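You operate a simulated robot arm through the tools that you are given. There is no shell and no other tool. Be economical: measure what you need, move in short steps, check, and stop when the job is done.

You run a simulated two-armed robot. Do the job below in one go: nothing can be reset, and whatever is moved stays where it is left.

JOB
Take the cap off the water bottle labelled "tonic" on the top of the pale wood bench and lay it down there.
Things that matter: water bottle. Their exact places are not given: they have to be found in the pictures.

The check looks at the end state, three seconds after you hand in, the way a careful person would. Anything else that was tipped, shoved, dropped, spilled or broken makes it a failure. Lids that push on must go on centred and level and be pressed home; caps that screw on are set level and turned clockwise until they are tight.

ROBOT AND FRAMES
Two 7-joint arms with two-finger parallel grippers on one trunk, on a base that drives. Base frame: it is fixed to the floor where the robot stands at the start and does not move with it; the origin is under the middle of the robot, x ahead of it, y to its left, z up; the surface under the hand at the start is at about z = 780. Readings come in mm, rad, newtons and seconds.
The left shoulder is at the start at [63, 197, 1179], the right one opposite. With the tool pointing down near the work surface each hand reaches from about 100 to 680 mm from the robot's upright axis, wherever it stands, measured 20 degrees to its own side. Payload 1.57 kg a hand.
The tool frame of a hand sits at the grasp point between the pads (the TCP): z along the fingers, y along the line on which they close. The tips reach 30 mm beyond it. The gripper opens to 110 mm. The fingers are 24 mm wide and 12 mm thick; the gripper's body (48 by 112 mm) begins 78 mm behind the TCP.
Orientation is that of the tool frame in the base frame, as a unit quaternion [x, y, z, w]. With the fingers straight down and closing along the base's y, the tool's x points along the base's -x, its y along +y and its z along -z.

CONTROLS
- The arms move only by the tool servo_tool. It takes "left_rows", "right_rows" or both (then of equal length, played together; a hand with none holds still); each is a list that holds one entry, the list of rows, each a list of 7 numbers: the shift along the tool's x, y, z in m, then the turn, a rotation vector about the tool's x, y, z in rad, then the finger opening in m, from 0 to 0.11. In form: [[[dx, dy, dz, ax, ay, az, grip], ...]]. A call has 1 to 12 rows; each row is the pose to reach, as a shift and turn from the pose commanded when the call began, along the tool's axes at that moment. Each row takes 0.2 s and may step no farther than 50 mm and 0.15 rad from the row before; otherwise, or with a gripper value out of range, the whole call is refused. A pose out of reach is approached as far as the arm can. The call stops where the force on the tool passes 40 N (or 10 N more than at its start, if that is more) or the arm is blocked; 0.2 s more then pass. The fingers move at their own pace (about 72 mm/s each) and stop on an object; they squeeze with about 22 N. The grip force told is the motor's: it shows also when the fingers shut on nothing. Time passes only in rows, and 0.2 s behind the last, so rows that repeat a pose let the fingers close. The reply holds the time, the measured pose of the TCP, the force on the tool along the base axes, the opening and the grip force, in the units named above and with some noise, with the torque about the TCP (base axes, N m) and any sound that the robot's microphone picked up, and new pictures: "pictures" is both (left out), scene, wrist or none (wrist: the cameras of the hands that moved).
- Cameras (640 x 400 px; columns grow to the right, rows downward): "scene" is now at [104, -3, 1755.1]; the picture's right is [-0.05, -1.00, 0.00], its down [-0.83, 0.05, -0.56] and it looks along [0.56, -0.03, -0.83] (base axes); focal length 270 px, centre (320, 200). "left" rides on the left gripper at [70, -16, -141] in its tool frame; the picture's right is [0.23, 0.97, 0.00], its down [-0.85, 0.20, -0.48] and it looks along [-0.47, 0.11, 0.88] (tool axes); focal length 222 px, centre (320, 200). "right" rides on the right gripper at [70, 16, -141] in its tool frame; the picture's right is [-0.23, 0.97, 0.00], its down [-0.86, -0.20, -0.48] and it looks along [-0.47, -0.11, 0.88] (tool axes); focal length 222 px, centre (320, 200).
- lift_body(by): slides the trunk up (or, below 0, down) by that many mm; the arms and the scene camera ride with it, the base frame stays. It gives what a move gives, with no picture.
- drive_base(legs): drives the robot by 1 to 6 legs, each [ahead, left, turn to the left] in mm, mm and rad, along the robot's own axes; the way and the turn of a leg run together, so that a leg with both is an arc; at most 1500 mm and 3.142 rad a leg. The arms and the cameras ride along, it lands a little off, and it stops where it bumps. It gives what a move gives, and a new picture of the scene camera.
- pan_tilt(pan, tilt): turns the head with the scene camera to pan (to the left, within 1.501 rad either way) and tilt (down, from -0.506 to 1.204), counted from straight ahead of the robot. It gives what a move gives, and a new picture of the scene camera.
- point_at(camera, pixels): for up to 12 pixels [column, row] of the newest picture of that camera ("zoom" is the newest enlarged one), the place [x, y, z] in the base frame of the surface seen there, good to about 3 mm. No time passes.
- inspect(camera, box): a new picture of the part [left, top, right, bottom] of that camera's present view, enlarged. No time passes.
- job_done(): hands the job in; it is judged then, once.

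Keep the steps short. Do not move on a guess: measure, check each grasp and each placing, and mend mistakes. In all there are 80 turns and 260 pictures (those below and enlarged ones count). Leave the grippers open and the arms clear of the work at the hand-in unless told otherwise, and finish with a single line.

The tools are called after "Emit:" by a JSON object that holds its "method" and its "body". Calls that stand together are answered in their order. servo_tool: Moves the arms, as the interface text tells. Its arguments: {"type":"object","properties":{"left_rows":{"type":"array","items":{"type":"array","items":{"type":"array","items":{"type":"number"}}}},"right_rows":{"type":"array","items":{"type":"array","items":{"type":"array","items":{"type":"number"}}}},"pictures":{"type":"string","enum":["both","scene","wrist","none"]}},"required":[]} The other tools are called the same way: lift_body (by) slides the trunk up or down; drive_base (legs) drives the base; pan_tilt (pan, tilt) turns the head that bears the scene camera; point_at (camera, pixels) gives the place of the surface under pixels of a picture; inspect (camera, box) takes an enlarged picture of a part of a camera's view; job_done () hands the job in.

At the start:

```text
time: 0.0
left_tcp_pos: [563.1, 196.5, 1226.2]
left_tool_rot: [0.0, 1.0, 0.0, -0.001]
left_ft_force: [0.4, 0.4, -0.8]
left_wrist_torque: [-0.01, -0.03, 0.0]
left_opening: 110.1
left_grasp_force: 0.1
right_tcp_pos: [416.2, -170.7, 1171.8]
right_tool_rot: [0.0, 1.0, -0.001, 0.0]
right_ft_force: [-0.3, -0.7, 0.5]
right_wrist_torque: [0.0, 0.0, 0.02]
right_opening: 110.0
right_grasp_force: 0.0
trunk travel left (down, up): [-775.0, 215.0]
robot x, y, heading: [-0.7, 1.0, -0.003]
head pan, tilt: [-0.054, 0.97]
```

scene: 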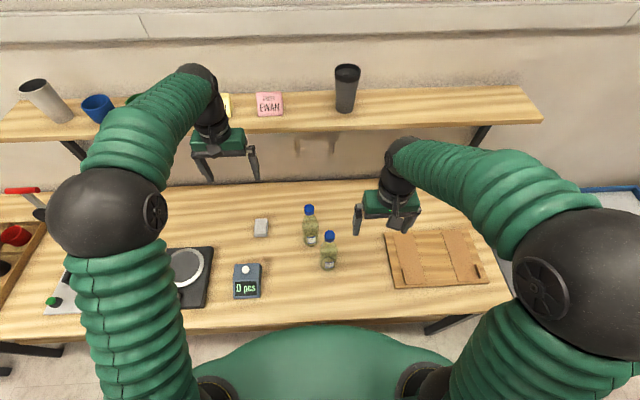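
right: 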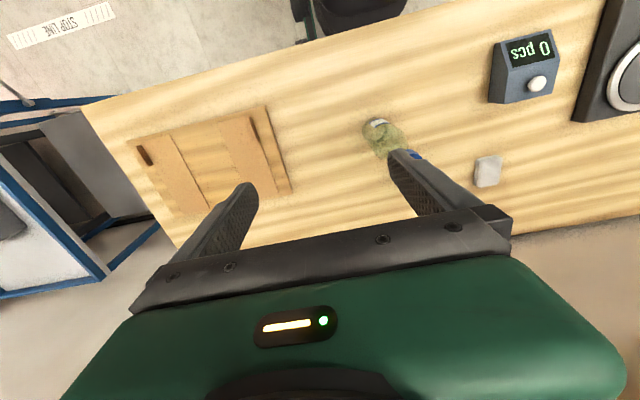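
left: 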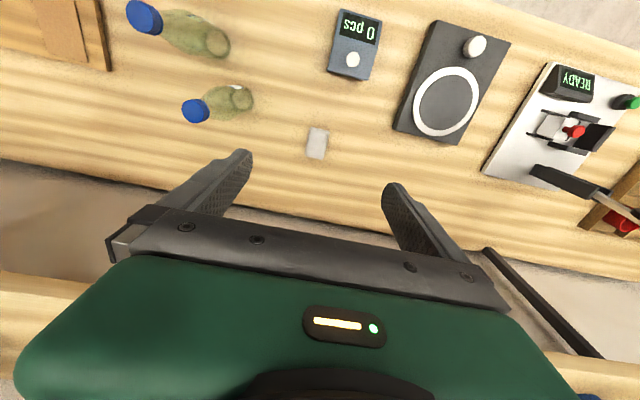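

I see two bottles with blue caps near (310,225) and (329,250). I enlarge them to read the labels.

Emit:
{"method": "inspect", "body": {"camera": "scene", "box": [280, 195, 360, 280]}}

Emit:
{"method": "point_at", "body": {"camera": "scene", "pixels": [[309, 208], [329, 234], [311, 239], [328, 264], [309, 215], [329, 242], [261, 228], [360, 225], [300, 290]]}}

```text
4.71 times, centred on (320, 238) of scene
```

zoom: 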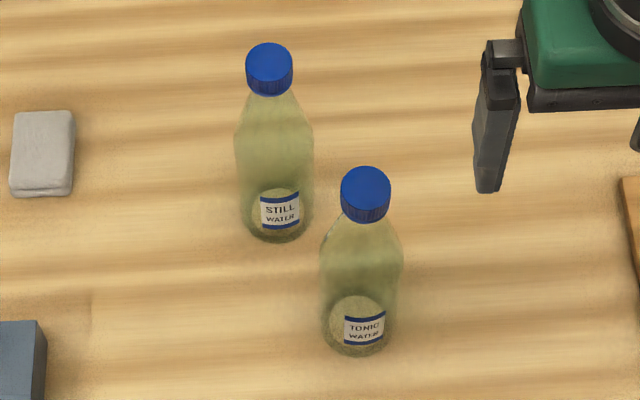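

```text
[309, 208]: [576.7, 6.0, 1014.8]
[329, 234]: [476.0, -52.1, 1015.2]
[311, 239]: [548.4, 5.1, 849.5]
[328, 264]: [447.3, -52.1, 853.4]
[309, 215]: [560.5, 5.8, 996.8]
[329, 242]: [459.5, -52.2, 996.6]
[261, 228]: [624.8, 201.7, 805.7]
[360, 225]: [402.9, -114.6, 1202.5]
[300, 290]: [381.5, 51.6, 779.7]
```

The tonic bottle is the near one, with its cap at zoom (365,190). I measure its cap, neck and body, and the surroundings.

Emit:
{"method": "point_at", "body": {"camera": "zoom", "pixels": [[365, 172], [345, 186], [386, 186], [365, 200], [365, 214], [365, 228], [330, 270], [362, 270], [395, 270], [362, 300], [362, 350], [270, 190]]}}

Emit:
{"method": "pan_tilt", "body": {"pan": 0.0, "tilt": 0.9}}

```text
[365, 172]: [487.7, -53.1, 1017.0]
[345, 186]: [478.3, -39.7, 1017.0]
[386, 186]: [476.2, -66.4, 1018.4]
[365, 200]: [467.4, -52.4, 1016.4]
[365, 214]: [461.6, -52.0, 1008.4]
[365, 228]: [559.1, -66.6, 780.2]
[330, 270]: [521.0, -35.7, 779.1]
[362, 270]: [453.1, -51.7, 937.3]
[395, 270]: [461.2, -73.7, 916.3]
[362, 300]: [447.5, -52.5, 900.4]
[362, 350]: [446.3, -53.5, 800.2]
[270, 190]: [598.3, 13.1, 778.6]
```

```text
time: 0.7
left_tcp_pos: [562.4, 196.6, 1227.0]
left_tool_rot: [0.0, 1.0, 0.0, 0.0]
left_ft_force: [0.8, 0.6, -0.3]
left_wrist_torque: [0.01, 0.0, 0.02]
left_opening: 109.9
left_grasp_force: 0.0
right_tcp_pos: [414.6, -171.5, 1172.2]
right_tool_rot: [0.0, 1.0, -0.001, 0.0]
right_ft_force: [0.5, -0.5, -0.5]
right_wrist_torque: [0.03, 0.0, 0.02]
right_opening: 109.9
right_grasp_force: 0.0
trunk travel left (down, up): [-775.0, 215.0]
robot x, y, heading: [-1.9, -2.0, 0.002]
head pan, tilt: [0.0, 0.901]
```

scene: 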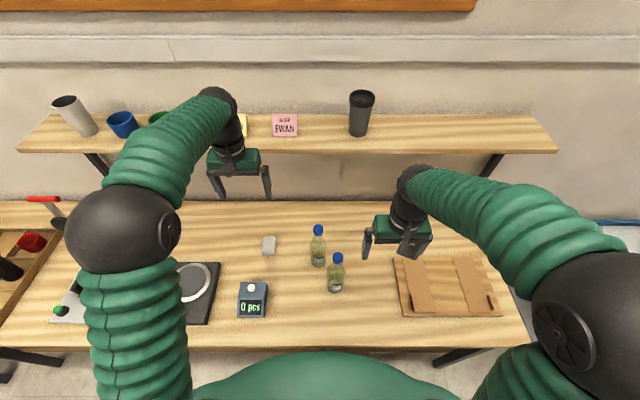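

Cap centre is about (475,-53), its top at z≈1017; the body radius is about 29. My plan is for the left hand to hold the body obliquely from the robot's side while the right hand unscrews from above. First I drive back 100 mm to give the left arm room.

Emit:
{"method": "drive_base", "body": {"legs": [[-100, 0, 0]]}}

```text
time: 1.8
left_tcp_pos: [468.8, 196.6, 1224.0]
left_tool_rot: [0.0, 1.0, 0.0, -0.003]
left_ft_force: [0.4, 0.2, 0.1]
left_wrist_torque: [0.05, 0.01, 0.0]
left_opening: 109.9
left_grasp_force: 0.1
right_tcp_pos: [320.9, -171.6, 1169.2]
right_tool_rot: [0.0, 1.0, -0.001, -0.002]
right_ft_force: [-0.2, 0.0, 0.3]
right_wrist_torque: [0.02, 0.03, 0.02]
right_opening: 110.1
right_grasp_force: 0.1
trunk travel left (down, up): [-775.0, 215.0]
robot x, y, heading: [-101.8, 0.3, 0.001]
head pan, tilt: [0.0, 0.901]
```

scene: 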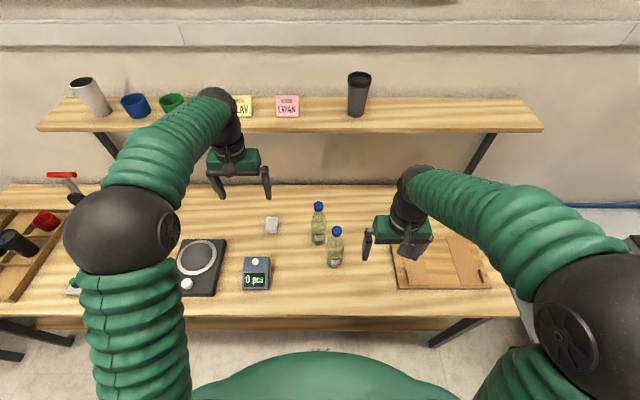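

Now I yaw the left hand 45° to the right while it moves to about (400,130,1120), still well clear of the bottles.

Emit:
{"method": "servo_tool", "body": {"left_rows": [[[0.0115, -0.011, 0.0173, 0, 0, 0.131, 0.11], [0.023, -0.022, 0.0347, 0, 0, 0.262, 0.11], [0.0345, -0.033, 0.052, 0, 0, 0.393, 0.11], [0.046, -0.0445, 0.0693, 0, 0, 0.524, 0.11], [0.0575, -0.056, 0.0867, 0, 0, 0.655, 0.11], [0.069, -0.067, 0.104, 0, 0, 0.785, 0.1]]], "pictures": "none"}}

Emit:
{"method": "servo_tool", "body": {"left_rows": [[[0, 0, 0, 0, -0.137, 0, 0.1], [0, 0, 0, 0, -0.274, 0, 0.1], [0, 0, 0, 0, -0.411, 0, 0.1], [0, 0, 0, 0, -0.549, 0, 0.1], [0, 0, 0, 0, -0.686, 0, 0.1], [0, 0, 0, 0, -0.823, 0, 0.1], [0, 0, 0, 0, -0.96, 0, 0.1], [0, 0, 0, 0, -0.96, 0, 0.1]]]}}

```text
time: 3.2
left_tcp_pos: [389.9, 129.2, 1124.4]
left_tool_rot: [0.384, 0.923, 0.0, 0.001]
left_ft_force: [0.0, 0.0, 0.4]
left_wrist_torque: [-0.01, -0.03, -0.01]
left_opening: 100.0
left_grasp_force: 0.0
right_tcp_pos: [314.6, -171.7, 1172.4]
right_tool_rot: [0.0, 1.0, 0.0, 0.002]
right_ft_force: [0.1, 0.2, 1.1]
right_wrist_torque: [-0.02, 0.02, 0.02]
right_opening: 110.0
right_grasp_force: 0.1
trunk travel left (down, up): [-775.0, 215.0]
robot x, y, heading: [-97.6, -1.3, -0.004]
head pan, tilt: [0.0, 0.901]
```

```text
time: 5.0
left_tcp_pos: [390.2, 129.6, 1122.1]
left_tool_rot: [0.339, 0.819, -0.176, 0.428]
left_ft_force: [-0.6, 0.1, -0.9]
left_wrist_torque: [-0.01, -0.01, -0.01]
left_opening: 99.9
left_grasp_force: 0.1
right_tcp_pos: [313.9, -169.9, 1173.1]
right_tool_rot: [0.0, 1.0, -0.001, 0.0]
right_ft_force: [-0.7, 0.4, 0.1]
right_wrist_torque: [-0.01, 0.01, -0.01]
right_opening: 110.0
right_grasp_force: 0.0
trunk travel left (down, up): [-775.0, 215.0]
robot x, y, heading: [-98.6, 3.3, 0.004]
head pan, tilt: [0.0, 0.901]
```

scene: 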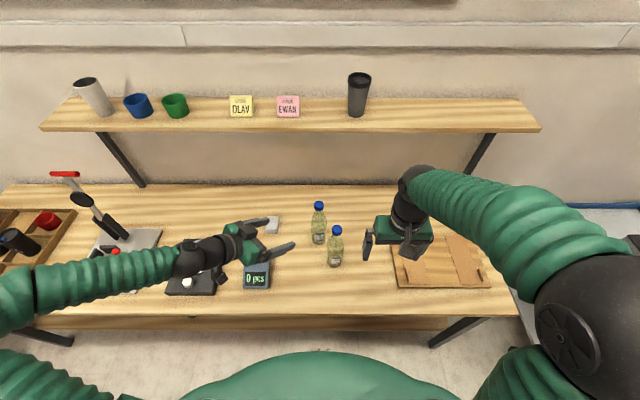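
left: 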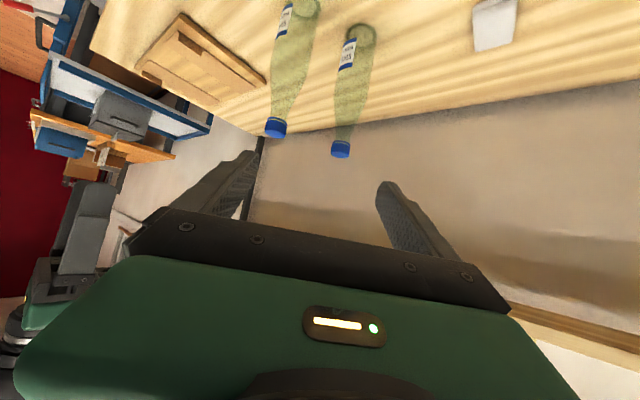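

The orientation is right (tool z ≈ (.58,-.58,-.57)). I move to the pre-grasp point at (388,34,971), 150 mm short of the bottle along the tool axis.

Emit:
{"method": "servo_tool", "body": {"left_rows": [[[0.0215, -0.0172, 0.035, 0, 0, 0, 0.1], [0.043, -0.0344, 0.07, 0, 0, 0, 0.1], [0.0646, -0.0515, 0.105, 0, 0, 0, 0.1], [0.0861, -0.0687, 0.14, 0, 0, 0, 0.1], [0.0861, -0.0687, 0.14, 0, 0, 0, 0.1]]]}}

```text
time: 6.2
left_tcp_pos: [388.1, 34.6, 970.7]
left_tool_rot: [0.339, 0.819, -0.176, 0.428]
left_ft_force: [1.3, 0.0, -0.8]
left_wrist_torque: [-0.05, 0.04, -0.02]
left_opening: 100.1
left_grasp_force: 0.1
right_tcp_pos: [312.7, -171.8, 1172.3]
right_tool_rot: [0.0, 1.0, 0.0, 0.001]
right_ft_force: [-0.6, 0.1, -0.2]
right_wrist_torque: [0.0, 0.0, 0.02]
right_opening: 110.1
right_grasp_force: 0.1
trunk travel left (down, up): [-775.0, 215.0]
robot x, y, heading: [-100.7, -1.3, 0.0]
head pan, tilt: [0.0, 0.901]
```

scene: 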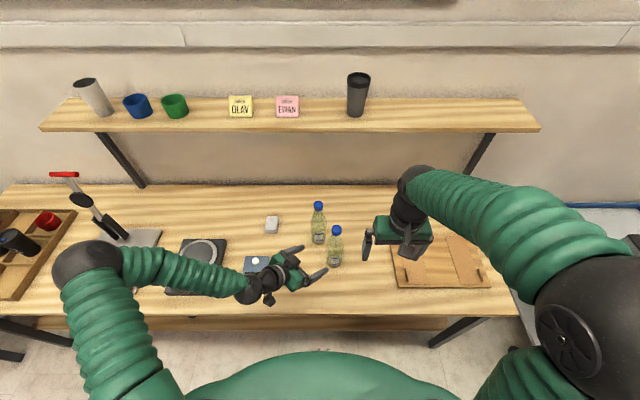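
left: 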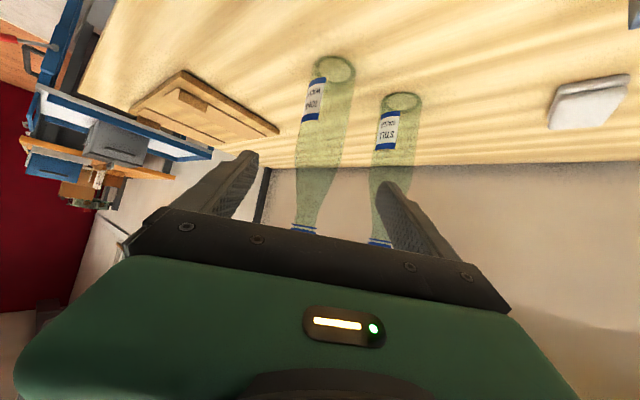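

The tonic bottle appears between the fingers in the left picture. I re-measure the cap and body from the scene camera before advancing.

Emit:
{"method": "inspect", "body": {"camera": "scene", "box": [280, 195, 380, 275]}}

Emit:
{"method": "point_at", "body": {"camera": "scene", "pixels": [[336, 230], [335, 256], [335, 250]]}}

Emit:
{"method": "point_at", "body": {"camera": "left", "pixels": [[310, 150], [325, 150], [340, 150], [330, 110]]}}

```text
5.00 times, centred on (330, 235) of scene
```

zoom: 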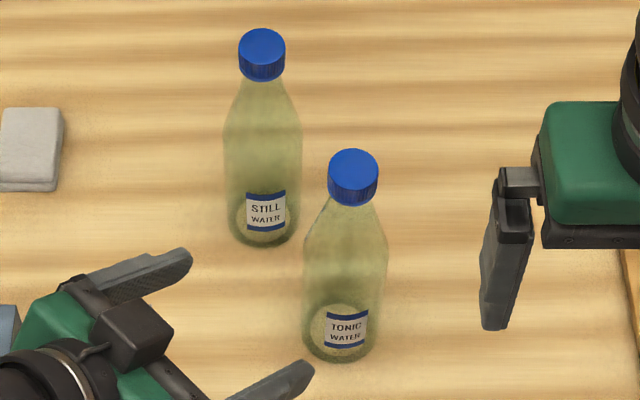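

```text
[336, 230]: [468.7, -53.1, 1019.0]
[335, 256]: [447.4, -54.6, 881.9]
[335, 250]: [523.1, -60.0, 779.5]
```

```text
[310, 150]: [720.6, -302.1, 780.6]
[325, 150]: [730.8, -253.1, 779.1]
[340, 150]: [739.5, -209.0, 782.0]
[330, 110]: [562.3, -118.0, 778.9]
```

The bottle axis at (475,-53) is in line with the tool axis, within 1 mm. I advance 150 mm in small rows.

Emit:
{"method": "servo_tool", "body": {"left_rows": [[[0, 0, 0.03, 0, 0, 0, 0.1], [0, 0, 0.06, 0, 0, 0, 0.1], [0, 0, 0.09, 0, 0, 0, 0.1], [0, 0, 0.12, 0, 0, 0, 0.1], [0, 0, 0.15, 0, 0, 0, 0.1], [0, 0, 0.15, 0, 0, 0, 0.1]]]}}

Emit:
{"method": "inspect", "body": {"camera": "scene", "box": [280, 195, 380, 275]}}

```text
time: 7.6
left_tcp_pos: [476.0, -51.0, 886.3]
left_tool_rot: [0.34, 0.819, -0.176, 0.427]
left_ft_force: [0.3, 0.0, 0.2]
left_wrist_torque: [0.0, -0.02, 0.01]
left_opening: 99.9
left_grasp_force: 0.0
right_tcp_pos: [312.2, -171.3, 1173.0]
right_tool_rot: [0.0, 1.0, 0.0, 0.001]
right_ft_force: [-0.4, -0.9, 0.2]
right_wrist_torque: [0.02, 0.02, -0.02]
right_opening: 109.9
right_grasp_force: 0.1
trunk travel left (down, up): [-775.0, 215.0]
robot x, y, heading: [-100.2, 2.9, -0.002]
head pan, tilt: [0.0, 0.901]
```

scene: 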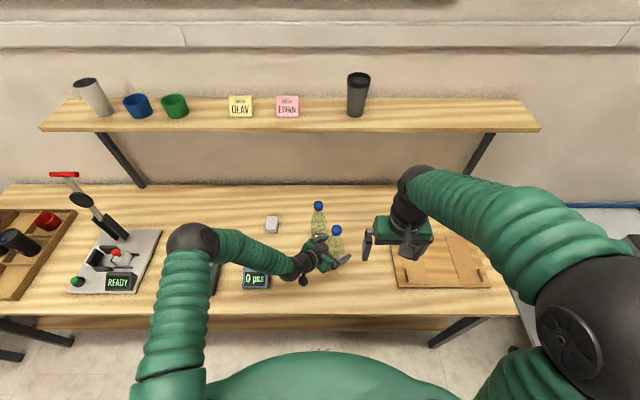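
left: 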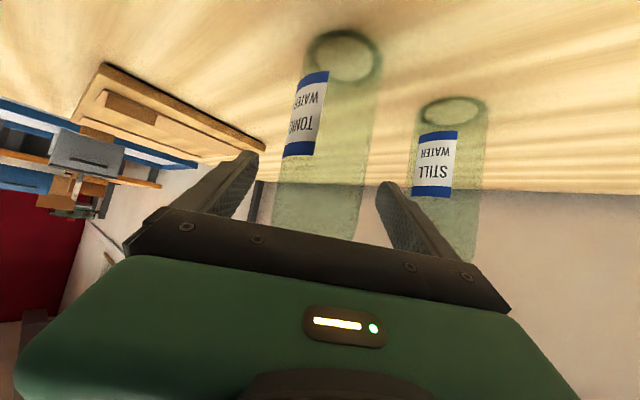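

```text
5.00 times, centred on (330, 235) of scene
```

zoom: 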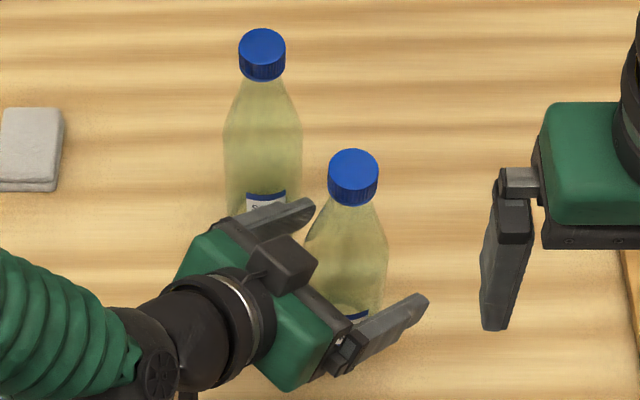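

The fingers straddle the tonic bottle without touching either bottle. I close the left gripper.

Emit:
{"method": "servo_tool", "body": {"left_rows": [[[0, 0, 0, 0, 0, 0, 0.08], [0, 0, 0, 0, 0, 0, 0.065], [0, 0, 0, 0, 0, 0, 0.05], [0, 0, 0, 0, 0, 0, 0.04], [0, 0, 0, 0, 0, 0, 0.03], [0, 0, 0, 0, 0, 0, 0.03]]], "pictures": "wrist"}}

Emit:
{"method": "inspect", "body": {"camera": "scene", "box": [280, 195, 380, 275]}}

```text
time: 9.0
left_tcp_pos: [477.1, -52.5, 886.6]
left_tool_rot: [0.338, 0.82, -0.175, 0.427]
left_ft_force: [-0.5, -1.0, 0.4]
left_wrist_torque: [-0.1, 0.08, -0.02]
left_opening: 61.5
left_grasp_force: 21.5
right_tcp_pos: [313.0, -172.3, 1173.1]
right_tool_rot: [0.0, 1.0, 0.0, 0.001]
right_ft_force: [-0.2, 0.6, -0.5]
right_wrist_torque: [0.0, 0.02, 0.01]
right_opening: 110.2
right_grasp_force: 0.1
trunk travel left (down, up): [-775.0, 215.0]
robot x, y, heading: [-101.6, 1.2, 0.0]
head pan, tilt: [0.0, 0.901]
```

left: 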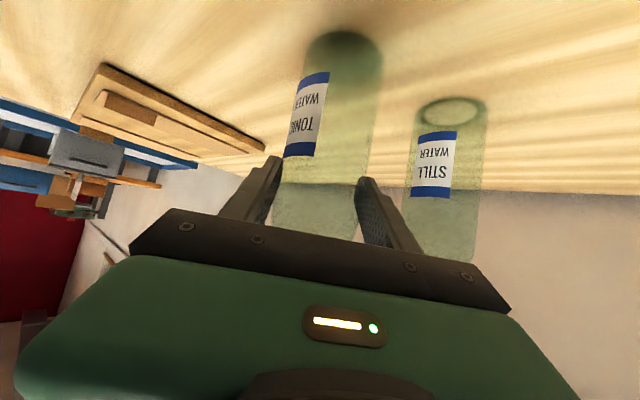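

```text
5.00 times, centred on (330, 235) of scene
```

zoom: 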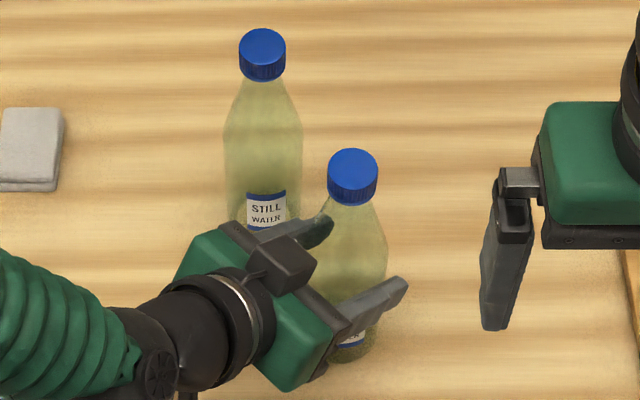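

The body is held (opening 61.5, 21.5 N). I measure the cap's top edges for the right hand.

Emit:
{"method": "point_at", "body": {"camera": "zoom", "pixels": [[353, 151], [330, 166], [376, 166], [353, 166], [353, 180], [353, 195], [353, 203], [345, 212], [353, 225], [340, 200], [368, 200]]}}

```text
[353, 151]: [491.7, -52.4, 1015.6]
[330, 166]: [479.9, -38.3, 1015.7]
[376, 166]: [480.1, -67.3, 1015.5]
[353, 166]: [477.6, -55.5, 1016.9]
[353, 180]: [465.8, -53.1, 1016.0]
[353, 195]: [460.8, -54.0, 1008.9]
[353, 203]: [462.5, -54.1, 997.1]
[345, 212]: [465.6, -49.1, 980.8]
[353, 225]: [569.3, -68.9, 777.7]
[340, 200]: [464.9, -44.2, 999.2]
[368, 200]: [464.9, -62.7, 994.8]
```

Cap centre is about (476.5,-53), top 1016, bottom about 995. I move the right hand above it at z=1100, pre-turned by +0.9 rad about its tool z (clockwise from above), with a 60 mm opening.

Emit:
{"method": "servo_tool", "body": {"right_rows": [[[-0.0273, 0.0198, 0.0122, 0, 0, 0.145, 0.06], [-0.0545, 0.0397, 0.0243, 0, 0, 0.29, 0.06], [-0.0818, 0.0595, 0.0365, 0, 0, 0.435, 0.06], [-0.109, 0.0793, 0.0487, 0, 0, 0.58, 0.06], [-0.1363, 0.0992, 0.0608, 0, 0, 0.725, 0.06], [-0.1635, 0.119, 0.073, 0, 0, 0.87, 0.06], [-0.1635, 0.119, 0.073, 0, 0, 0.9, 0.06]]]}}

```text
time: 10.6
left_tcp_pos: [476.5, -50.3, 886.2]
left_tool_rot: [0.339, 0.82, -0.176, 0.427]
left_ft_force: [-0.6, 0.6, -0.3]
left_wrist_torque: [-0.01, -0.01, 0.01]
left_opening: 61.3
left_grasp_force: 22.1
right_tcp_pos: [476.8, -50.0, 1100.3]
right_tool_rot: [0.435, 0.9, 0.001, 0.001]
right_ft_force: [-0.5, -0.1, 0.4]
right_wrist_torque: [0.03, 0.01, -0.02]
right_opening: 60.1
right_grasp_force: 0.1
trunk travel left (down, up): [-775.0, 215.0]
robot x, y, heading: [-100.1, 2.0, -0.001]
head pan, tilt: [0.0, 0.901]
```

scene: 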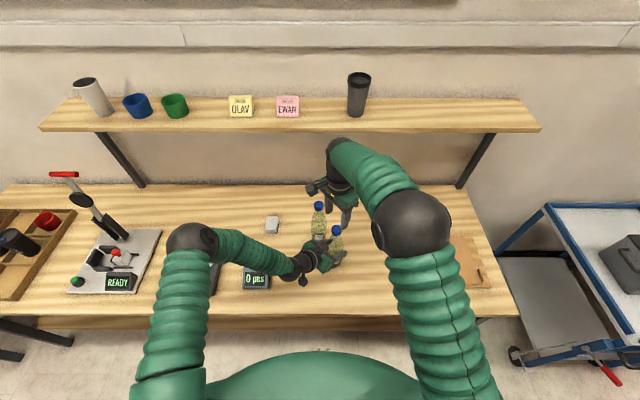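
right: 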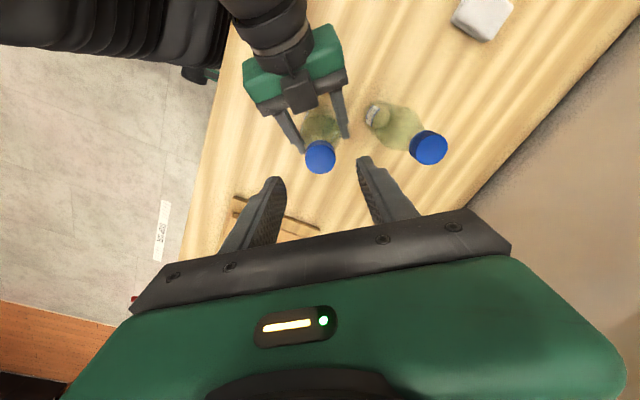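

The cap is at (320,157) in the right picture. I check its place from this camera.

Emit:
{"method": "point_at", "body": {"camera": "right", "pixels": [[320, 150], [306, 152], [335, 152], [320, 142], [320, 158], [428, 145]]}}

```text
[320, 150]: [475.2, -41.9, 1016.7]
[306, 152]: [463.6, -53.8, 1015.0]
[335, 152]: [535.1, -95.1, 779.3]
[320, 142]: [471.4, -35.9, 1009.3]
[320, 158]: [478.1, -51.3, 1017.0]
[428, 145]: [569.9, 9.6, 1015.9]
```

The centre agrees with the TCP within about 2 mm. I descend 88 mm (to TCP z≈1012) and close on the cap.

Emit:
{"method": "servo_tool", "body": {"right_rows": [[[0, 0, 0.03, 0, 0, 0, 0.06], [0, 0, 0.06, 0, 0, 0, 0.06], [0, 0, 0.088, 0, 0, 0, 0.06], [0, 0, 0.088, 0, 0, 0, 0.06]]], "pictures": "wrist"}}

Emit:
{"method": "inspect", "body": {"camera": "scene", "box": [280, 170, 400, 275]}}

```text
time: 11.6
left_tcp_pos: [477.2, -51.8, 885.7]
left_tool_rot: [0.339, 0.819, -0.176, 0.427]
left_ft_force: [1.6, -0.2, 0.4]
left_wrist_torque: [-0.02, 0.02, 0.02]
left_opening: 61.5
left_grasp_force: 21.7
right_tcp_pos: [476.4, -51.0, 1012.6]
right_tool_rot: [0.435, 0.901, 0.0, 0.002]
right_ft_force: [0.0, 0.3, -0.6]
right_wrist_torque: [-0.02, 0.0, 0.01]
right_opening: 59.9
right_grasp_force: 0.1
trunk travel left (down, up): [-775.0, 215.0]
robot x, y, heading: [-100.6, -1.2, 0.004]
head pan, tilt: [0.0, 0.901]
```

right: 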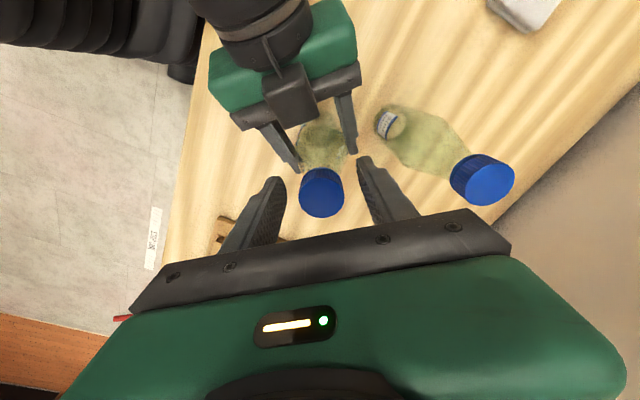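

```text
3.81 times, centred on (340, 222) of scene
```

zoom: 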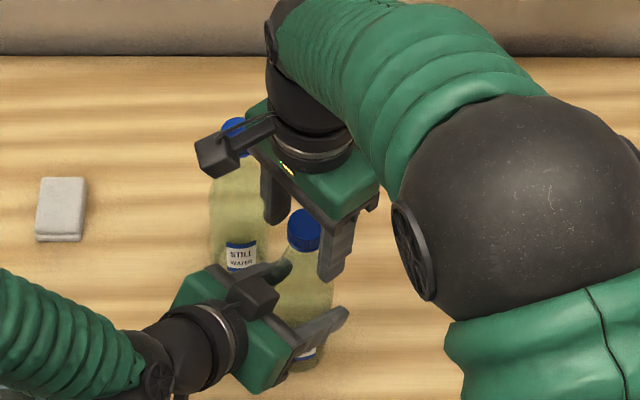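

The cap sits between the fingers. I close, then start a counter-clockwise turn (negative about tool z) of 0.6 rad.

Emit:
{"method": "servo_tool", "body": {"right_rows": [[[0, 0, 0, 0, 0, 0, 0.04], [0, 0, 0, 0, 0, 0, 0.02], [0, 0, 0, 0, 0, 0, 0.01], [0, 0, 0, 0, 0, 0, 0.01], [0, 0, 0, 0, 0, -0.15, 0.01], [0, 0, 0, 0, 0, -0.3, 0.01], [0, 0, 0, 0, 0, -0.45, 0.01], [0, 0, 0, 0, 0, -0.6, 0.01]]], "pictures": "wrist"}}

```text
time: 13.4
left_tcp_pos: [477.1, -51.1, 885.7]
left_tool_rot: [0.339, 0.819, -0.176, 0.428]
left_ft_force: [6.7, 0.5, -2.9]
left_wrist_torque: [-0.14, 0.8, 0.06]
left_opening: 61.8
left_grasp_force: 22.1
right_tcp_pos: [477.5, -52.5, 1011.9]
right_tool_rot: [0.149, 0.989, -0.001, 0.001]
right_ft_force: [-6.5, -0.8, 4.1]
right_wrist_torque: [0.01, 0.02, -0.01]
right_opening: 31.8
right_grasp_force: 22.1
trunk travel left (down, up): [-775.0, 215.0]
robot x, y, heading: [-98.9, -4.4, 0.002]
head pan, tilt: [0.0, 0.901]
```

right: 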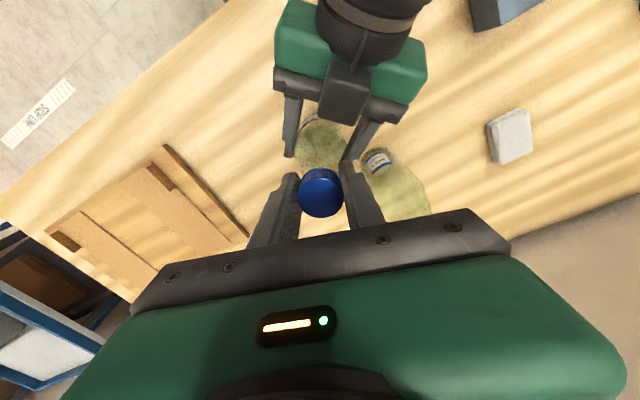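

Torque about the vertical is near zero, so the cap turns freely. The cap pushes up a little (4 N). I go on turning, rising slightly.

Emit:
{"method": "servo_tool", "body": {"right_rows": [[[0, 0, -0.0002, 0, 0, -0.15, 0.01], [0, 0, -0.0003, 0, 0, -0.3, 0.01], [0, 0, -0.0004, 0, 0, -0.45, 0.01], [0, 0, -0.0005, 0, 0, -0.6, 0.01], [0, 0, -0.0006, 0, 0, -0.75, 0.01], [0, 0, -0.0007, 0, 0, -0.9, 0.01], [0, 0, -0.0008, 0, 0, -1.05, 0.01], [0, 0, -0.0009, 0, 0, -1.2, 0.01], [0, 0, -0.001, 0, 0, -1.35, 0.01]]], "pictures": "wrist"}}

Emit:
{"method": "inspect", "body": {"camera": "scene", "box": [280, 170, 400, 275]}}

```text
time: 15.4
left_tcp_pos: [477.4, -50.2, 886.5]
left_tool_rot: [0.339, 0.82, -0.176, 0.427]
left_ft_force: [3.9, 16.4, 1.8]
left_wrist_torque: [-0.66, 0.15, 0.06]
left_opening: 61.9
left_grasp_force: 22.3
right_tcp_pos: [476.3, -51.2, 1014.1]
right_tool_rot: [-0.502, 0.865, -0.002, 0.0]
right_ft_force: [-2.3, -12.6, 2.9]
right_wrist_torque: [-0.44, 0.18, -0.06]
right_opening: 31.7
right_grasp_force: 21.9
trunk travel left (down, up): [-775.0, 215.0]
robot x, y, heading: [-100.4, -3.1, -0.001]
head pan, tilt: [0.0, 0.901]
```

right: 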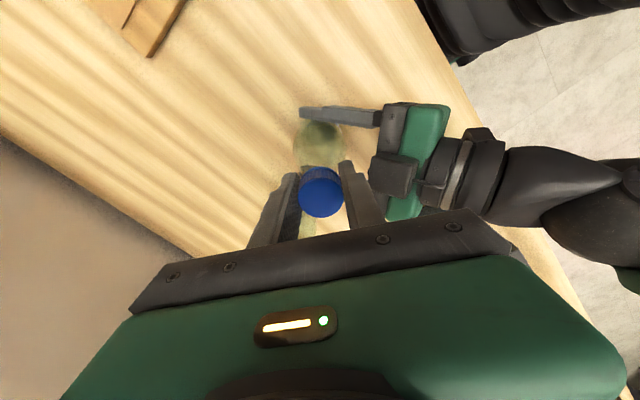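

```text
3.81 times, centred on (340, 222) of scene
```

zoom: 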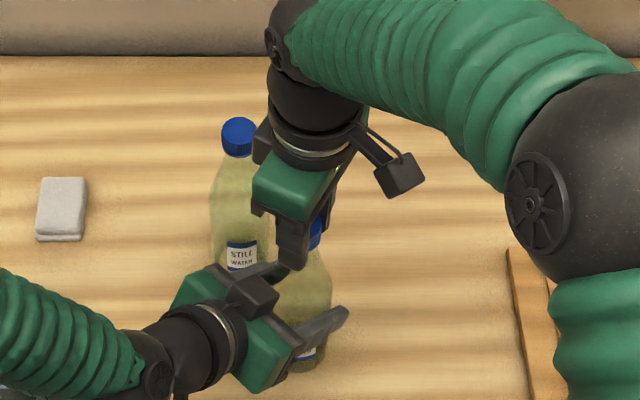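

1.95 rad done so far; a lateral force of about 12 N has built up. I open, turn back +2.4 rad and regrip.

Emit:
{"method": "servo_tool", "body": {"right_rows": [[[0, 0, 0, 0, 0, 0, 0.03], [0, 0, 0, 0, 0, 0, 0.06], [0, 0, 0, 0, 0, 0.15, 0.06], [0, 0, 0, 0, 0, 0.3, 0.06], [0, 0, 0, 0, 0, 0.45, 0.06], [0, 0, 0, 0, 0, 0.6, 0.06], [0, 0, 0, 0, 0, 0.75, 0.06], [0, 0, 0, 0, 0, 0.9, 0.06], [0, 0, 0, 0, 0, 1.05, 0.06], [0, 0, 0, 0, 0, 1.2, 0.06]]], "pictures": "none"}}

Emit:
{"method": "servo_tool", "body": {"right_rows": [[[0, 0, 0, 0, 0, 0.15, 0.06], [0, 0, 0, 0, 0, 0.3, 0.06], [0, 0, 0, 0, 0, 0.45, 0.06], [0, 0, 0, 0, 0, 0.6, 0.06], [0, 0, 0, 0, 0, 0.75, 0.06], [0, 0, 0, 0, 0, 0.9, 0.06], [0, 0, 0, 0, 0, 1.05, 0.06], [0, 0, 0, 0, 0, 1.2, 0.06], [0, 0, 0, 0, 0, 1.2, 0.06]]], "pictures": "wrist"}}

Emit:
{"method": "inspect", "body": {"camera": "right", "box": [260, 120, 380, 230]}}

```text
time: 17.6
left_tcp_pos: [476.9, -51.5, 886.9]
left_tool_rot: [0.339, 0.819, -0.177, 0.428]
left_ft_force: [-1.1, -1.5, 2.7]
left_wrist_torque: [-0.1, 0.21, 0.02]
left_opening: 61.6
left_grasp_force: 21.9
right_tcp_pos: [476.0, -53.1, 1013.8]
right_tool_rot: [0.077, 0.997, 0.0, 0.002]
right_ft_force: [0.0, 0.2, 0.0]
right_wrist_torque: [0.01, 0.0, -0.03]
right_opening: 60.1
right_grasp_force: 0.0
trunk travel left (down, up): [-775.0, 215.0]
robot x, y, heading: [-100.9, 0.5, -0.001]
head pan, tilt: [0.0, 0.901]
```

```text
time: 19.6
left_tcp_pos: [476.3, -50.9, 887.8]
left_tool_rot: [0.339, 0.819, -0.177, 0.428]
left_ft_force: [0.8, -1.3, 2.4]
left_wrist_torque: [-0.06, 0.13, 0.03]
left_opening: 61.5
left_grasp_force: 22.2
right_tcp_pos: [476.1, -53.0, 1013.4]
right_tool_rot: [0.626, 0.78, 0.0, 0.001]
right_ft_force: [0.0, -0.6, 0.3]
right_wrist_torque: [0.01, 0.0, 0.02]
right_opening: 60.1
right_grasp_force: 0.0
trunk travel left (down, up): [-775.0, 215.0]
robot x, y, heading: [-97.9, -0.6, -0.001]
head pan, tilt: [0.0, 0.901]
```

right: 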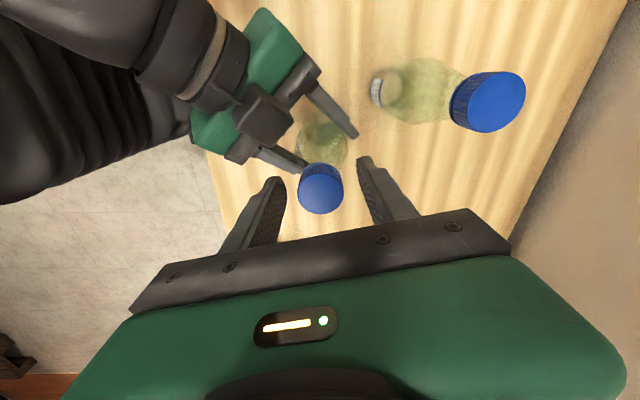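

```text
3.64 times, centred on (320, 175) of right
```

zoom: 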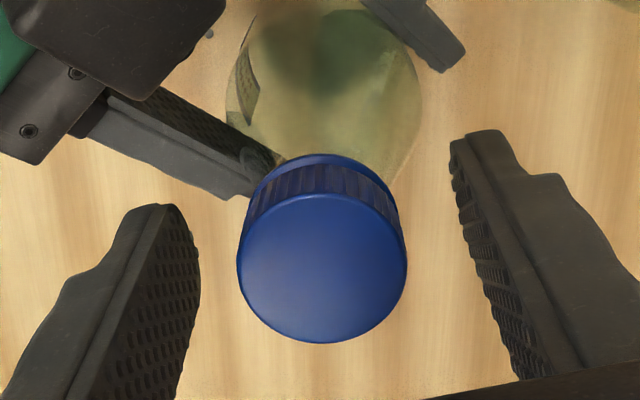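

I check the cap's top height and centre to see whether it has risen.

Emit:
{"method": "point_at", "body": {"camera": "zoom", "pixels": [[320, 230], [245, 270], [400, 270], [320, 330], [320, 270], [322, 200]]}}

Emit:
{"method": "point_at", "body": {"camera": "right", "pixels": [[495, 100], [490, 110]]}}

```text
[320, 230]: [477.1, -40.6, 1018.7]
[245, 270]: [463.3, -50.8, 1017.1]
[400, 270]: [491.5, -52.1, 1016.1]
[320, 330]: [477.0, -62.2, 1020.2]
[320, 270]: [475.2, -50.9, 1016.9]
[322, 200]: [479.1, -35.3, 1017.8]
```

```text
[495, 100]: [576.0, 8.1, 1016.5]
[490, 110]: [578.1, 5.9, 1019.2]
```

It has risen about 1 mm. I regrip and turn on in two calls, a 2.55 rad stroke in all.

Emit:
{"method": "servo_tool", "body": {"right_rows": [[[0, 0, 0, 0, 0, 0, 0.03], [0, 0, 0, 0, 0, 0, 0.01], [0, 0, 0, 0, 0, 0, 0.01], [0, 0, 0, 0, 0, -0.15, 0.01], [0, 0, -0.0002, 0, 0, -0.3, 0.01], [0, 0, -0.0003, 0, 0, -0.45, 0.01], [0, 0, -0.0004, 0, 0, -0.6, 0.01], [0, 0, -0.0005, 0, 0, -0.75, 0.01], [0, 0, -0.0006, 0, 0, -0.9, 0.01], [0, 0, -0.0007, 0, 0, -1.05, 0.01], [0, 0, -0.0008, 0, 0, -1.2, 0.01]]], "pictures": "none"}}

Emit:
{"method": "servo_tool", "body": {"right_rows": [[[0, 0, -0.0001, 0, 0, -0.15, 0.01], [0, 0, -0.0002, 0, 0, -0.3, 0.01], [0, 0, -0.0003, 0, 0, -0.45, 0.01], [0, 0, -0.0004, 0, 0, -0.6, 0.01], [0, 0, -0.0005, 0, 0, -0.75, 0.01], [0, 0, -0.0006, 0, 0, -0.9, 0.01], [0, 0, -0.0007, 0, 0, -1.05, 0.01], [0, 0, -0.0008, 0, 0, -1.2, 0.01], [0, 0, -0.0009, 0, 0, -1.35, 0.01]]], "pictures": "wrist"}}

```text
time: 22.0
left_tcp_pos: [476.1, -51.7, 886.4]
left_tool_rot: [0.34, 0.819, -0.177, 0.427]
left_ft_force: [-8.0, -2.0, 5.3]
left_wrist_torque: [-0.05, -0.75, 0.05]
left_opening: 61.8
left_grasp_force: 21.4
right_tcp_pos: [477.8, -52.5, 1014.8]
right_tool_rot: [0.073, 0.997, 0.0, 0.001]
right_ft_force: [6.9, -0.2, -0.2]
right_wrist_torque: [-0.09, -0.09, -0.04]
right_opening: 31.1
right_grasp_force: 21.9
trunk travel left (down, up): [-775.0, 215.0]
robot x, y, heading: [-98.9, 1.5, -0.002]
head pan, tilt: [0.0, 0.901]
```

```text
time: 24.0
left_tcp_pos: [477.3, -50.6, 886.8]
left_tool_rot: [0.34, 0.818, -0.178, 0.428]
left_ft_force: [-2.1, -4.7, 0.4]
left_wrist_torque: [0.66, 0.15, 0.02]
left_opening: 61.3
left_grasp_force: 22.4
right_tcp_pos: [476.4, -52.0, 1014.3]
right_tool_rot: [-0.567, 0.824, -0.001, 0.0]
right_ft_force: [0.2, 4.3, 1.3]
right_wrist_torque: [-0.13, 0.03, 0.02]
right_opening: 31.3
right_grasp_force: 21.7
trunk travel left (down, up): [-775.0, 215.0]
robot x, y, heading: [-99.8, 2.9, 0.001]
head pan, tilt: [0.0, 0.901]
```

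right: 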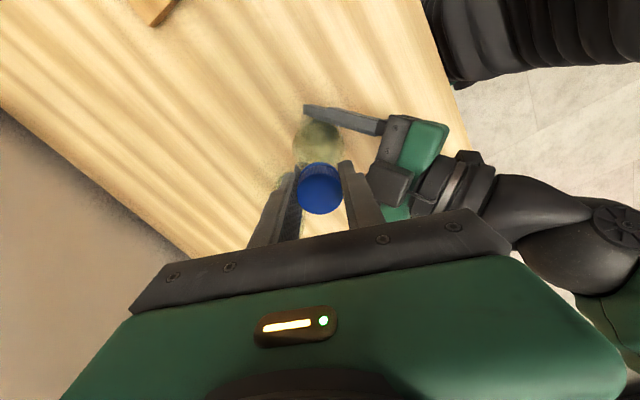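

4.5 rad in total so far. I test with a 2 mm upward pull and watch the force.

Emit:
{"method": "servo_tool", "body": {"right_rows": [[[0, 0, -0.001, 0, 0, 0, 0.01], [0, 0, -0.002, 0, 0, 0, 0.01], [0, 0, -0.002, 0, 0, 0, 0.01]]], "pictures": "none"}}

```text
time: 24.8
left_tcp_pos: [477.9, -50.4, 885.8]
left_tool_rot: [0.339, 0.82, -0.175, 0.428]
left_ft_force: [-3.1, -2.8, 6.5]
left_wrist_torque: [0.36, -0.29, 0.03]
left_opening: 61.5
left_grasp_force: 21.9
right_tcp_pos: [477.7, -52.2, 1016.5]
right_tool_rot: [-0.565, 0.825, -0.002, -0.001]
right_ft_force: [3.3, 2.8, -10.2]
right_wrist_torque: [0.0, -0.04, -0.01]
right_opening: 31.2
right_grasp_force: 21.3
trunk travel left (down, up): [-775.0, 215.0]
robot x, y, heading: [-97.8, -0.1, 0.001]
head pan, tilt: [0.0, 0.901]
```

It still holds (10 N), so another stroke is needed. I lower 1 mm, open, turn back 2.4 rad and regrip.

Emit:
{"method": "servo_tool", "body": {"right_rows": [[[0, 0, 0.001, 0, 0, 0, 0.01], [0, 0, 0.001, 0, 0, 0, 0.03], [0, 0, 0.001, 0, 0, 0, 0.06], [0, 0, 0.001, 0, 0, 0.15, 0.06], [0, 0, 0.001, 0, 0, 0.3, 0.06], [0, 0, 0.001, 0, 0, 0.45, 0.06], [0, 0, 0.001, 0, 0, 0.6, 0.06], [0, 0, 0.001, 0, 0, 0.75, 0.06], [0, 0, 0.001, 0, 0, 0.9, 0.06], [0, 0, 0.001, 0, 0, 1.05, 0.06], [0, 0, 0.001, 0, 0, 1.2, 0.06], [0, 0, 0.001, 0, 0, 1.3, 0.06]]], "pictures": "none"}}

Emit:
{"method": "servo_tool", "body": {"right_rows": [[[0, 0, 0, 0, 0, 0.15, 0.06], [0, 0, 0, 0, 0, 0.3, 0.06], [0, 0, 0, 0, 0, 0.45, 0.06], [0, 0, 0, 0, 0, 0.6, 0.06], [0, 0, 0, 0, 0, 0.75, 0.06], [0, 0, 0, 0, 0, 0.9, 0.06], [0, 0, 0, 0, 0, 1.05, 0.06], [0, 0, 0, 0, 0, 1.2, 0.06], [0, 0, 0, 0, 0, 1.2, 0.06]]], "pictures": "wrist"}}

Emit:
{"method": "inspect", "body": {"camera": "right", "box": [260, 120, 380, 230]}}

```text
time: 27.4
left_tcp_pos: [477.1, -51.2, 887.1]
left_tool_rot: [0.34, 0.819, -0.178, 0.427]
left_ft_force: [1.4, 0.8, 1.6]
left_wrist_torque: [0.16, -0.02, -0.04]
left_opening: 61.4
left_grasp_force: 21.6
right_tcp_pos: [476.5, -52.0, 1015.6]
right_tool_rot: [0.05, 0.999, -0.001, 0.001]
right_ft_force: [-0.5, -0.2, -0.6]
right_wrist_torque: [0.0, 0.0, 0.03]
right_opening: 59.5
right_grasp_force: 0.1
trunk travel left (down, up): [-775.0, 215.0]
robot x, y, heading: [-100.3, -0.1, 0.001]
head pan, tilt: [0.0, 0.901]
```

```text
time: 29.4
left_tcp_pos: [477.7, -51.0, 886.1]
left_tool_rot: [0.339, 0.819, -0.176, 0.428]
left_ft_force: [1.3, 1.8, 0.6]
left_wrist_torque: [0.09, 0.05, -0.01]
left_opening: 61.4
left_grasp_force: 21.9
right_tcp_pos: [477.3, -51.0, 1016.2]
right_tool_rot: [0.605, 0.796, 0.001, 0.001]
right_ft_force: [-0.1, 0.0, 0.7]
right_wrist_torque: [0.03, -0.02, 0.03]
right_opening: 59.8
right_grasp_force: 0.1
trunk travel left (down, up): [-775.0, 215.0]
robot x, y, heading: [-98.2, 0.3, 0.004]
head pan, tilt: [0.0, 0.901]
```

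right: 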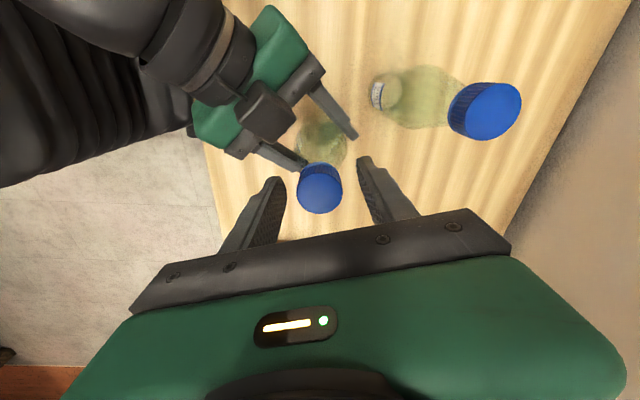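

```text
3.64 times, centred on (320, 175) of right
```

zoom: 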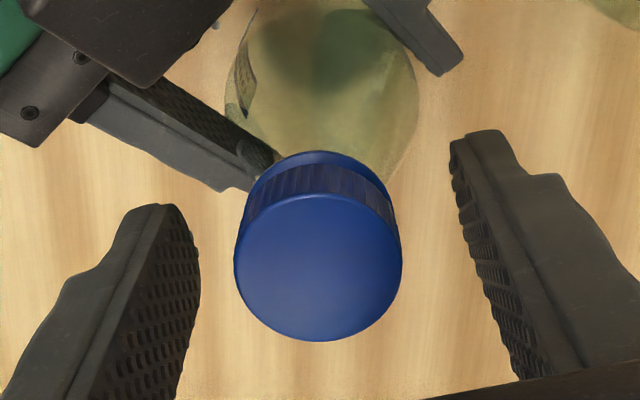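

The hand is about 3 mm higher and the cap looks the same, so the cap has risen too. I make the third stroke with the same small rise.

Emit:
{"method": "servo_tool", "body": {"right_rows": [[[0, 0, 0, 0, 0, 0, 0.03], [0, 0, 0, 0, 0, 0, 0.01], [0, 0, 0, 0, 0, 0, 0.01], [0, 0, 0, 0, 0, -0.15, 0.01], [0, 0, -0.0002, 0, 0, -0.3, 0.01], [0, 0, -0.0003, 0, 0, -0.45, 0.01], [0, 0, -0.0004, 0, 0, -0.6, 0.01], [0, 0, -0.0005, 0, 0, -0.75, 0.01], [0, 0, -0.0006, 0, 0, -0.9, 0.01], [0, 0, -0.0007, 0, 0, -1.05, 0.01], [0, 0, -0.0008, 0, 0, -1.2, 0.01]]], "pictures": "none"}}

Emit:
{"method": "servo_tool", "body": {"right_rows": [[[0, 0, -0.0001, 0, 0, -0.15, 0.01], [0, 0, -0.0002, 0, 0, -0.3, 0.01], [0, 0, -0.0003, 0, 0, -0.45, 0.01], [0, 0, -0.0004, 0, 0, -0.6, 0.01], [0, 0, -0.0005, 0, 0, -0.75, 0.01], [0, 0, -0.0006, 0, 0, -0.9, 0.01], [0, 0, -0.0007, 0, 0, -1.05, 0.01], [0, 0, -0.0008, 0, 0, -1.2, 0.01], [0, 0, -0.0009, 0, 0, -1.35, 0.01]]], "pictures": "none"}}

Emit:
{"method": "servo_tool", "body": {"right_rows": [[[0, 0, -0.001, 0, 0, 0, 0.01], [0, 0, -0.002, 0, 0, 0, 0.01], [0, 0, -0.002, 0, 0, 0, 0.01]]], "pictures": "wrist"}}

```text
time: 31.8
left_tcp_pos: [477.6, -52.1, 885.9]
left_tool_rot: [0.338, 0.82, -0.176, 0.428]
left_ft_force: [0.7, 1.9, -0.2]
left_wrist_torque: [0.15, 0.02, -0.04]
left_opening: 61.4
left_grasp_force: 21.7
right_tcp_pos: [478.1, -50.7, 1016.7]
right_tool_rot: [0.048, 0.999, 0.0, 0.001]
right_ft_force: [1.0, -0.4, -0.5]
right_wrist_torque: [-0.01, 0.01, -0.01]
right_opening: 30.6
right_grasp_force: 22.2
trunk travel left (down, up): [-775.0, 215.0]
robot x, y, heading: [-102.2, -3.3, 0.0]
head pan, tilt: [0.0, 0.901]
```

```text
time: 33.8
left_tcp_pos: [476.5, -51.1, 886.6]
left_tool_rot: [0.339, 0.819, -0.177, 0.427]
left_ft_force: [0.4, -0.1, -0.5]
left_wrist_torque: [0.21, 0.03, -0.03]
left_opening: 61.4
left_grasp_force: 22.1
right_tcp_pos: [476.3, -53.1, 1017.6]
right_tool_rot: [-0.587, 0.81, -0.002, 0.001]
right_ft_force: [-0.5, -0.2, 0.4]
right_wrist_torque: [-0.05, 0.01, 0.0]
right_opening: 30.4
right_grasp_force: 21.8
trunk travel left (down, up): [-775.0, 215.0]
robot x, y, heading: [-102.1, -1.2, -0.002]
head pan, tilt: [0.0, 0.901]
```

```text
time: 34.6
left_tcp_pos: [476.9, -50.9, 886.4]
left_tool_rot: [0.339, 0.819, -0.177, 0.427]
left_ft_force: [0.9, 0.1, -0.9]
left_wrist_torque: [0.11, 0.0, -0.03]
left_opening: 61.4
left_grasp_force: 21.9
right_tcp_pos: [477.7, -50.9, 1020.1]
right_tool_rot: [-0.585, 0.811, 0.0, 0.001]
right_ft_force: [0.0, -0.7, 0.4]
right_wrist_torque: [0.0, 0.01, 0.01]
right_opening: 30.4
right_grasp_force: 21.9
trunk travel left (down, up): [-775.0, 215.0]
robot x, y, heading: [-99.7, -1.1, 0.002]
head pan, tilt: [0.0, 0.901]
```

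right: 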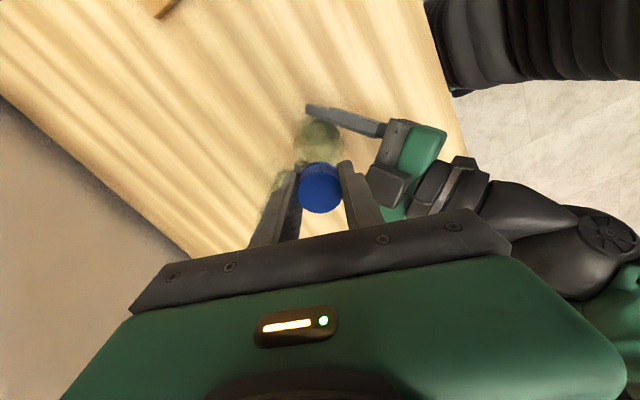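

The forces are now zero during the lift, so the cap is free. I lift it 80 mm straight up.

Emit:
{"method": "servo_tool", "body": {"right_rows": [[[0, 0, -0.01, 0, 0, 0, 0.01], [0, 0, -0.025, 0, 0, 0, 0.01], [0, 0, -0.05, 0, 0, 0, 0.01], [0, 0, -0.08, 0, 0, 0, 0.01], [0, 0, -0.08, 0, 0, 0, 0.01]]]}}

Emit:
{"method": "inspect", "body": {"camera": "scene", "box": [280, 170, 400, 275]}}

```text
time: 35.8
left_tcp_pos: [476.8, -51.4, 886.5]
left_tool_rot: [0.339, 0.819, -0.177, 0.427]
left_ft_force: [-1.9, 0.1, -0.1]
left_wrist_torque: [0.11, 0.22, 0.01]
left_opening: 61.4
left_grasp_force: 21.3
right_tcp_pos: [477.3, -50.4, 1100.7]
right_tool_rot: [-0.586, 0.81, 0.0, 0.0]
right_ft_force: [-0.4, 0.1, -0.4]
right_wrist_torque: [0.0, -0.03, 0.01]
right_opening: 30.5
right_grasp_force: 22.4
trunk travel left (down, up): [-775.0, 215.0]
robot x, y, heading: [-96.7, -1.9, -0.002]
head pan, tilt: [0.0, 0.901]
```

scene: 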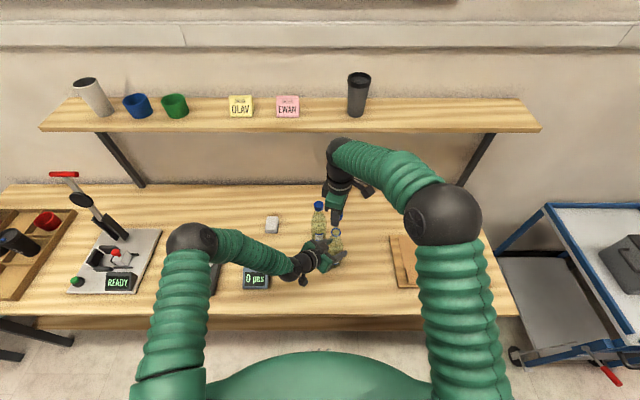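
right: 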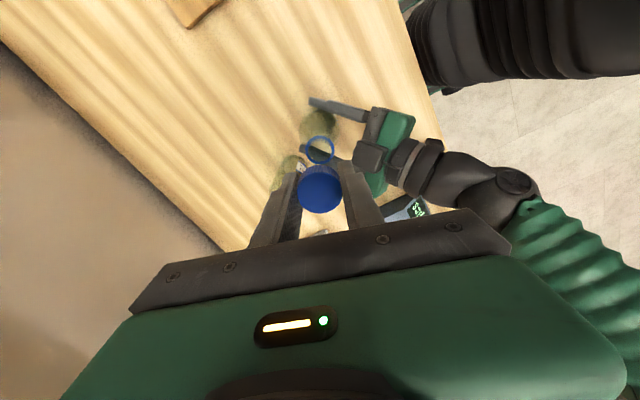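

```text
3.81 times, centred on (340, 222) of scene
```

zoom: 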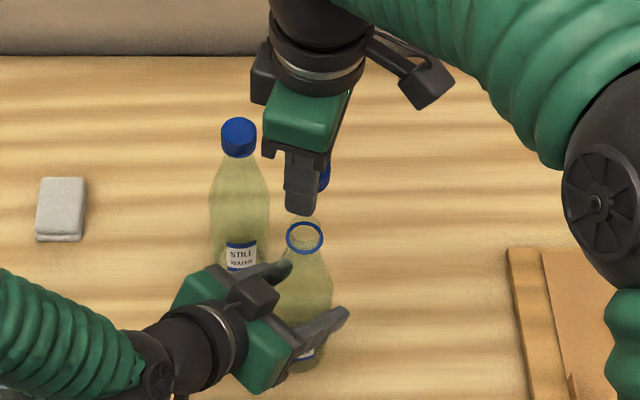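

The cap is off and in the right hand; the bottle stays upright with its neck ring. I look for a free spot to the right of the bottle.

Emit:
{"method": "point_at", "body": {"camera": "scene", "pixels": [[370, 260], [375, 245], [370, 280], [392, 240], [392, 280], [380, 225]]}}

Emit:
{"method": "inspect", "body": {"camera": "right", "box": [260, 130, 380, 230]}}

```text
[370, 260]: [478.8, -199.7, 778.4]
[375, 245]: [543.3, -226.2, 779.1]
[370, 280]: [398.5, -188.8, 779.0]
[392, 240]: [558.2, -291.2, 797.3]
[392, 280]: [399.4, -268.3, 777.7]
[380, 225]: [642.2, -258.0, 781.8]
```

```text
4.00 times, centred on (320, 180) of right
```

zoom: 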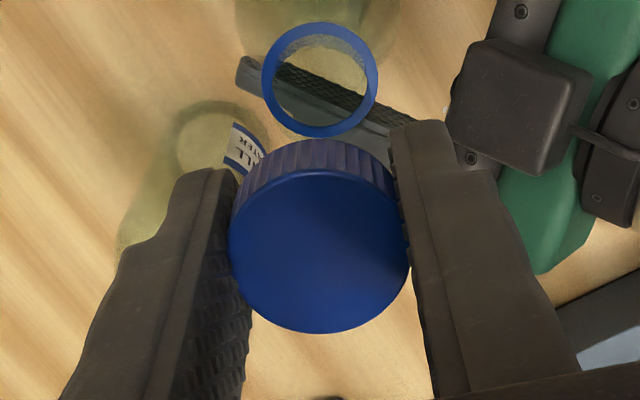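

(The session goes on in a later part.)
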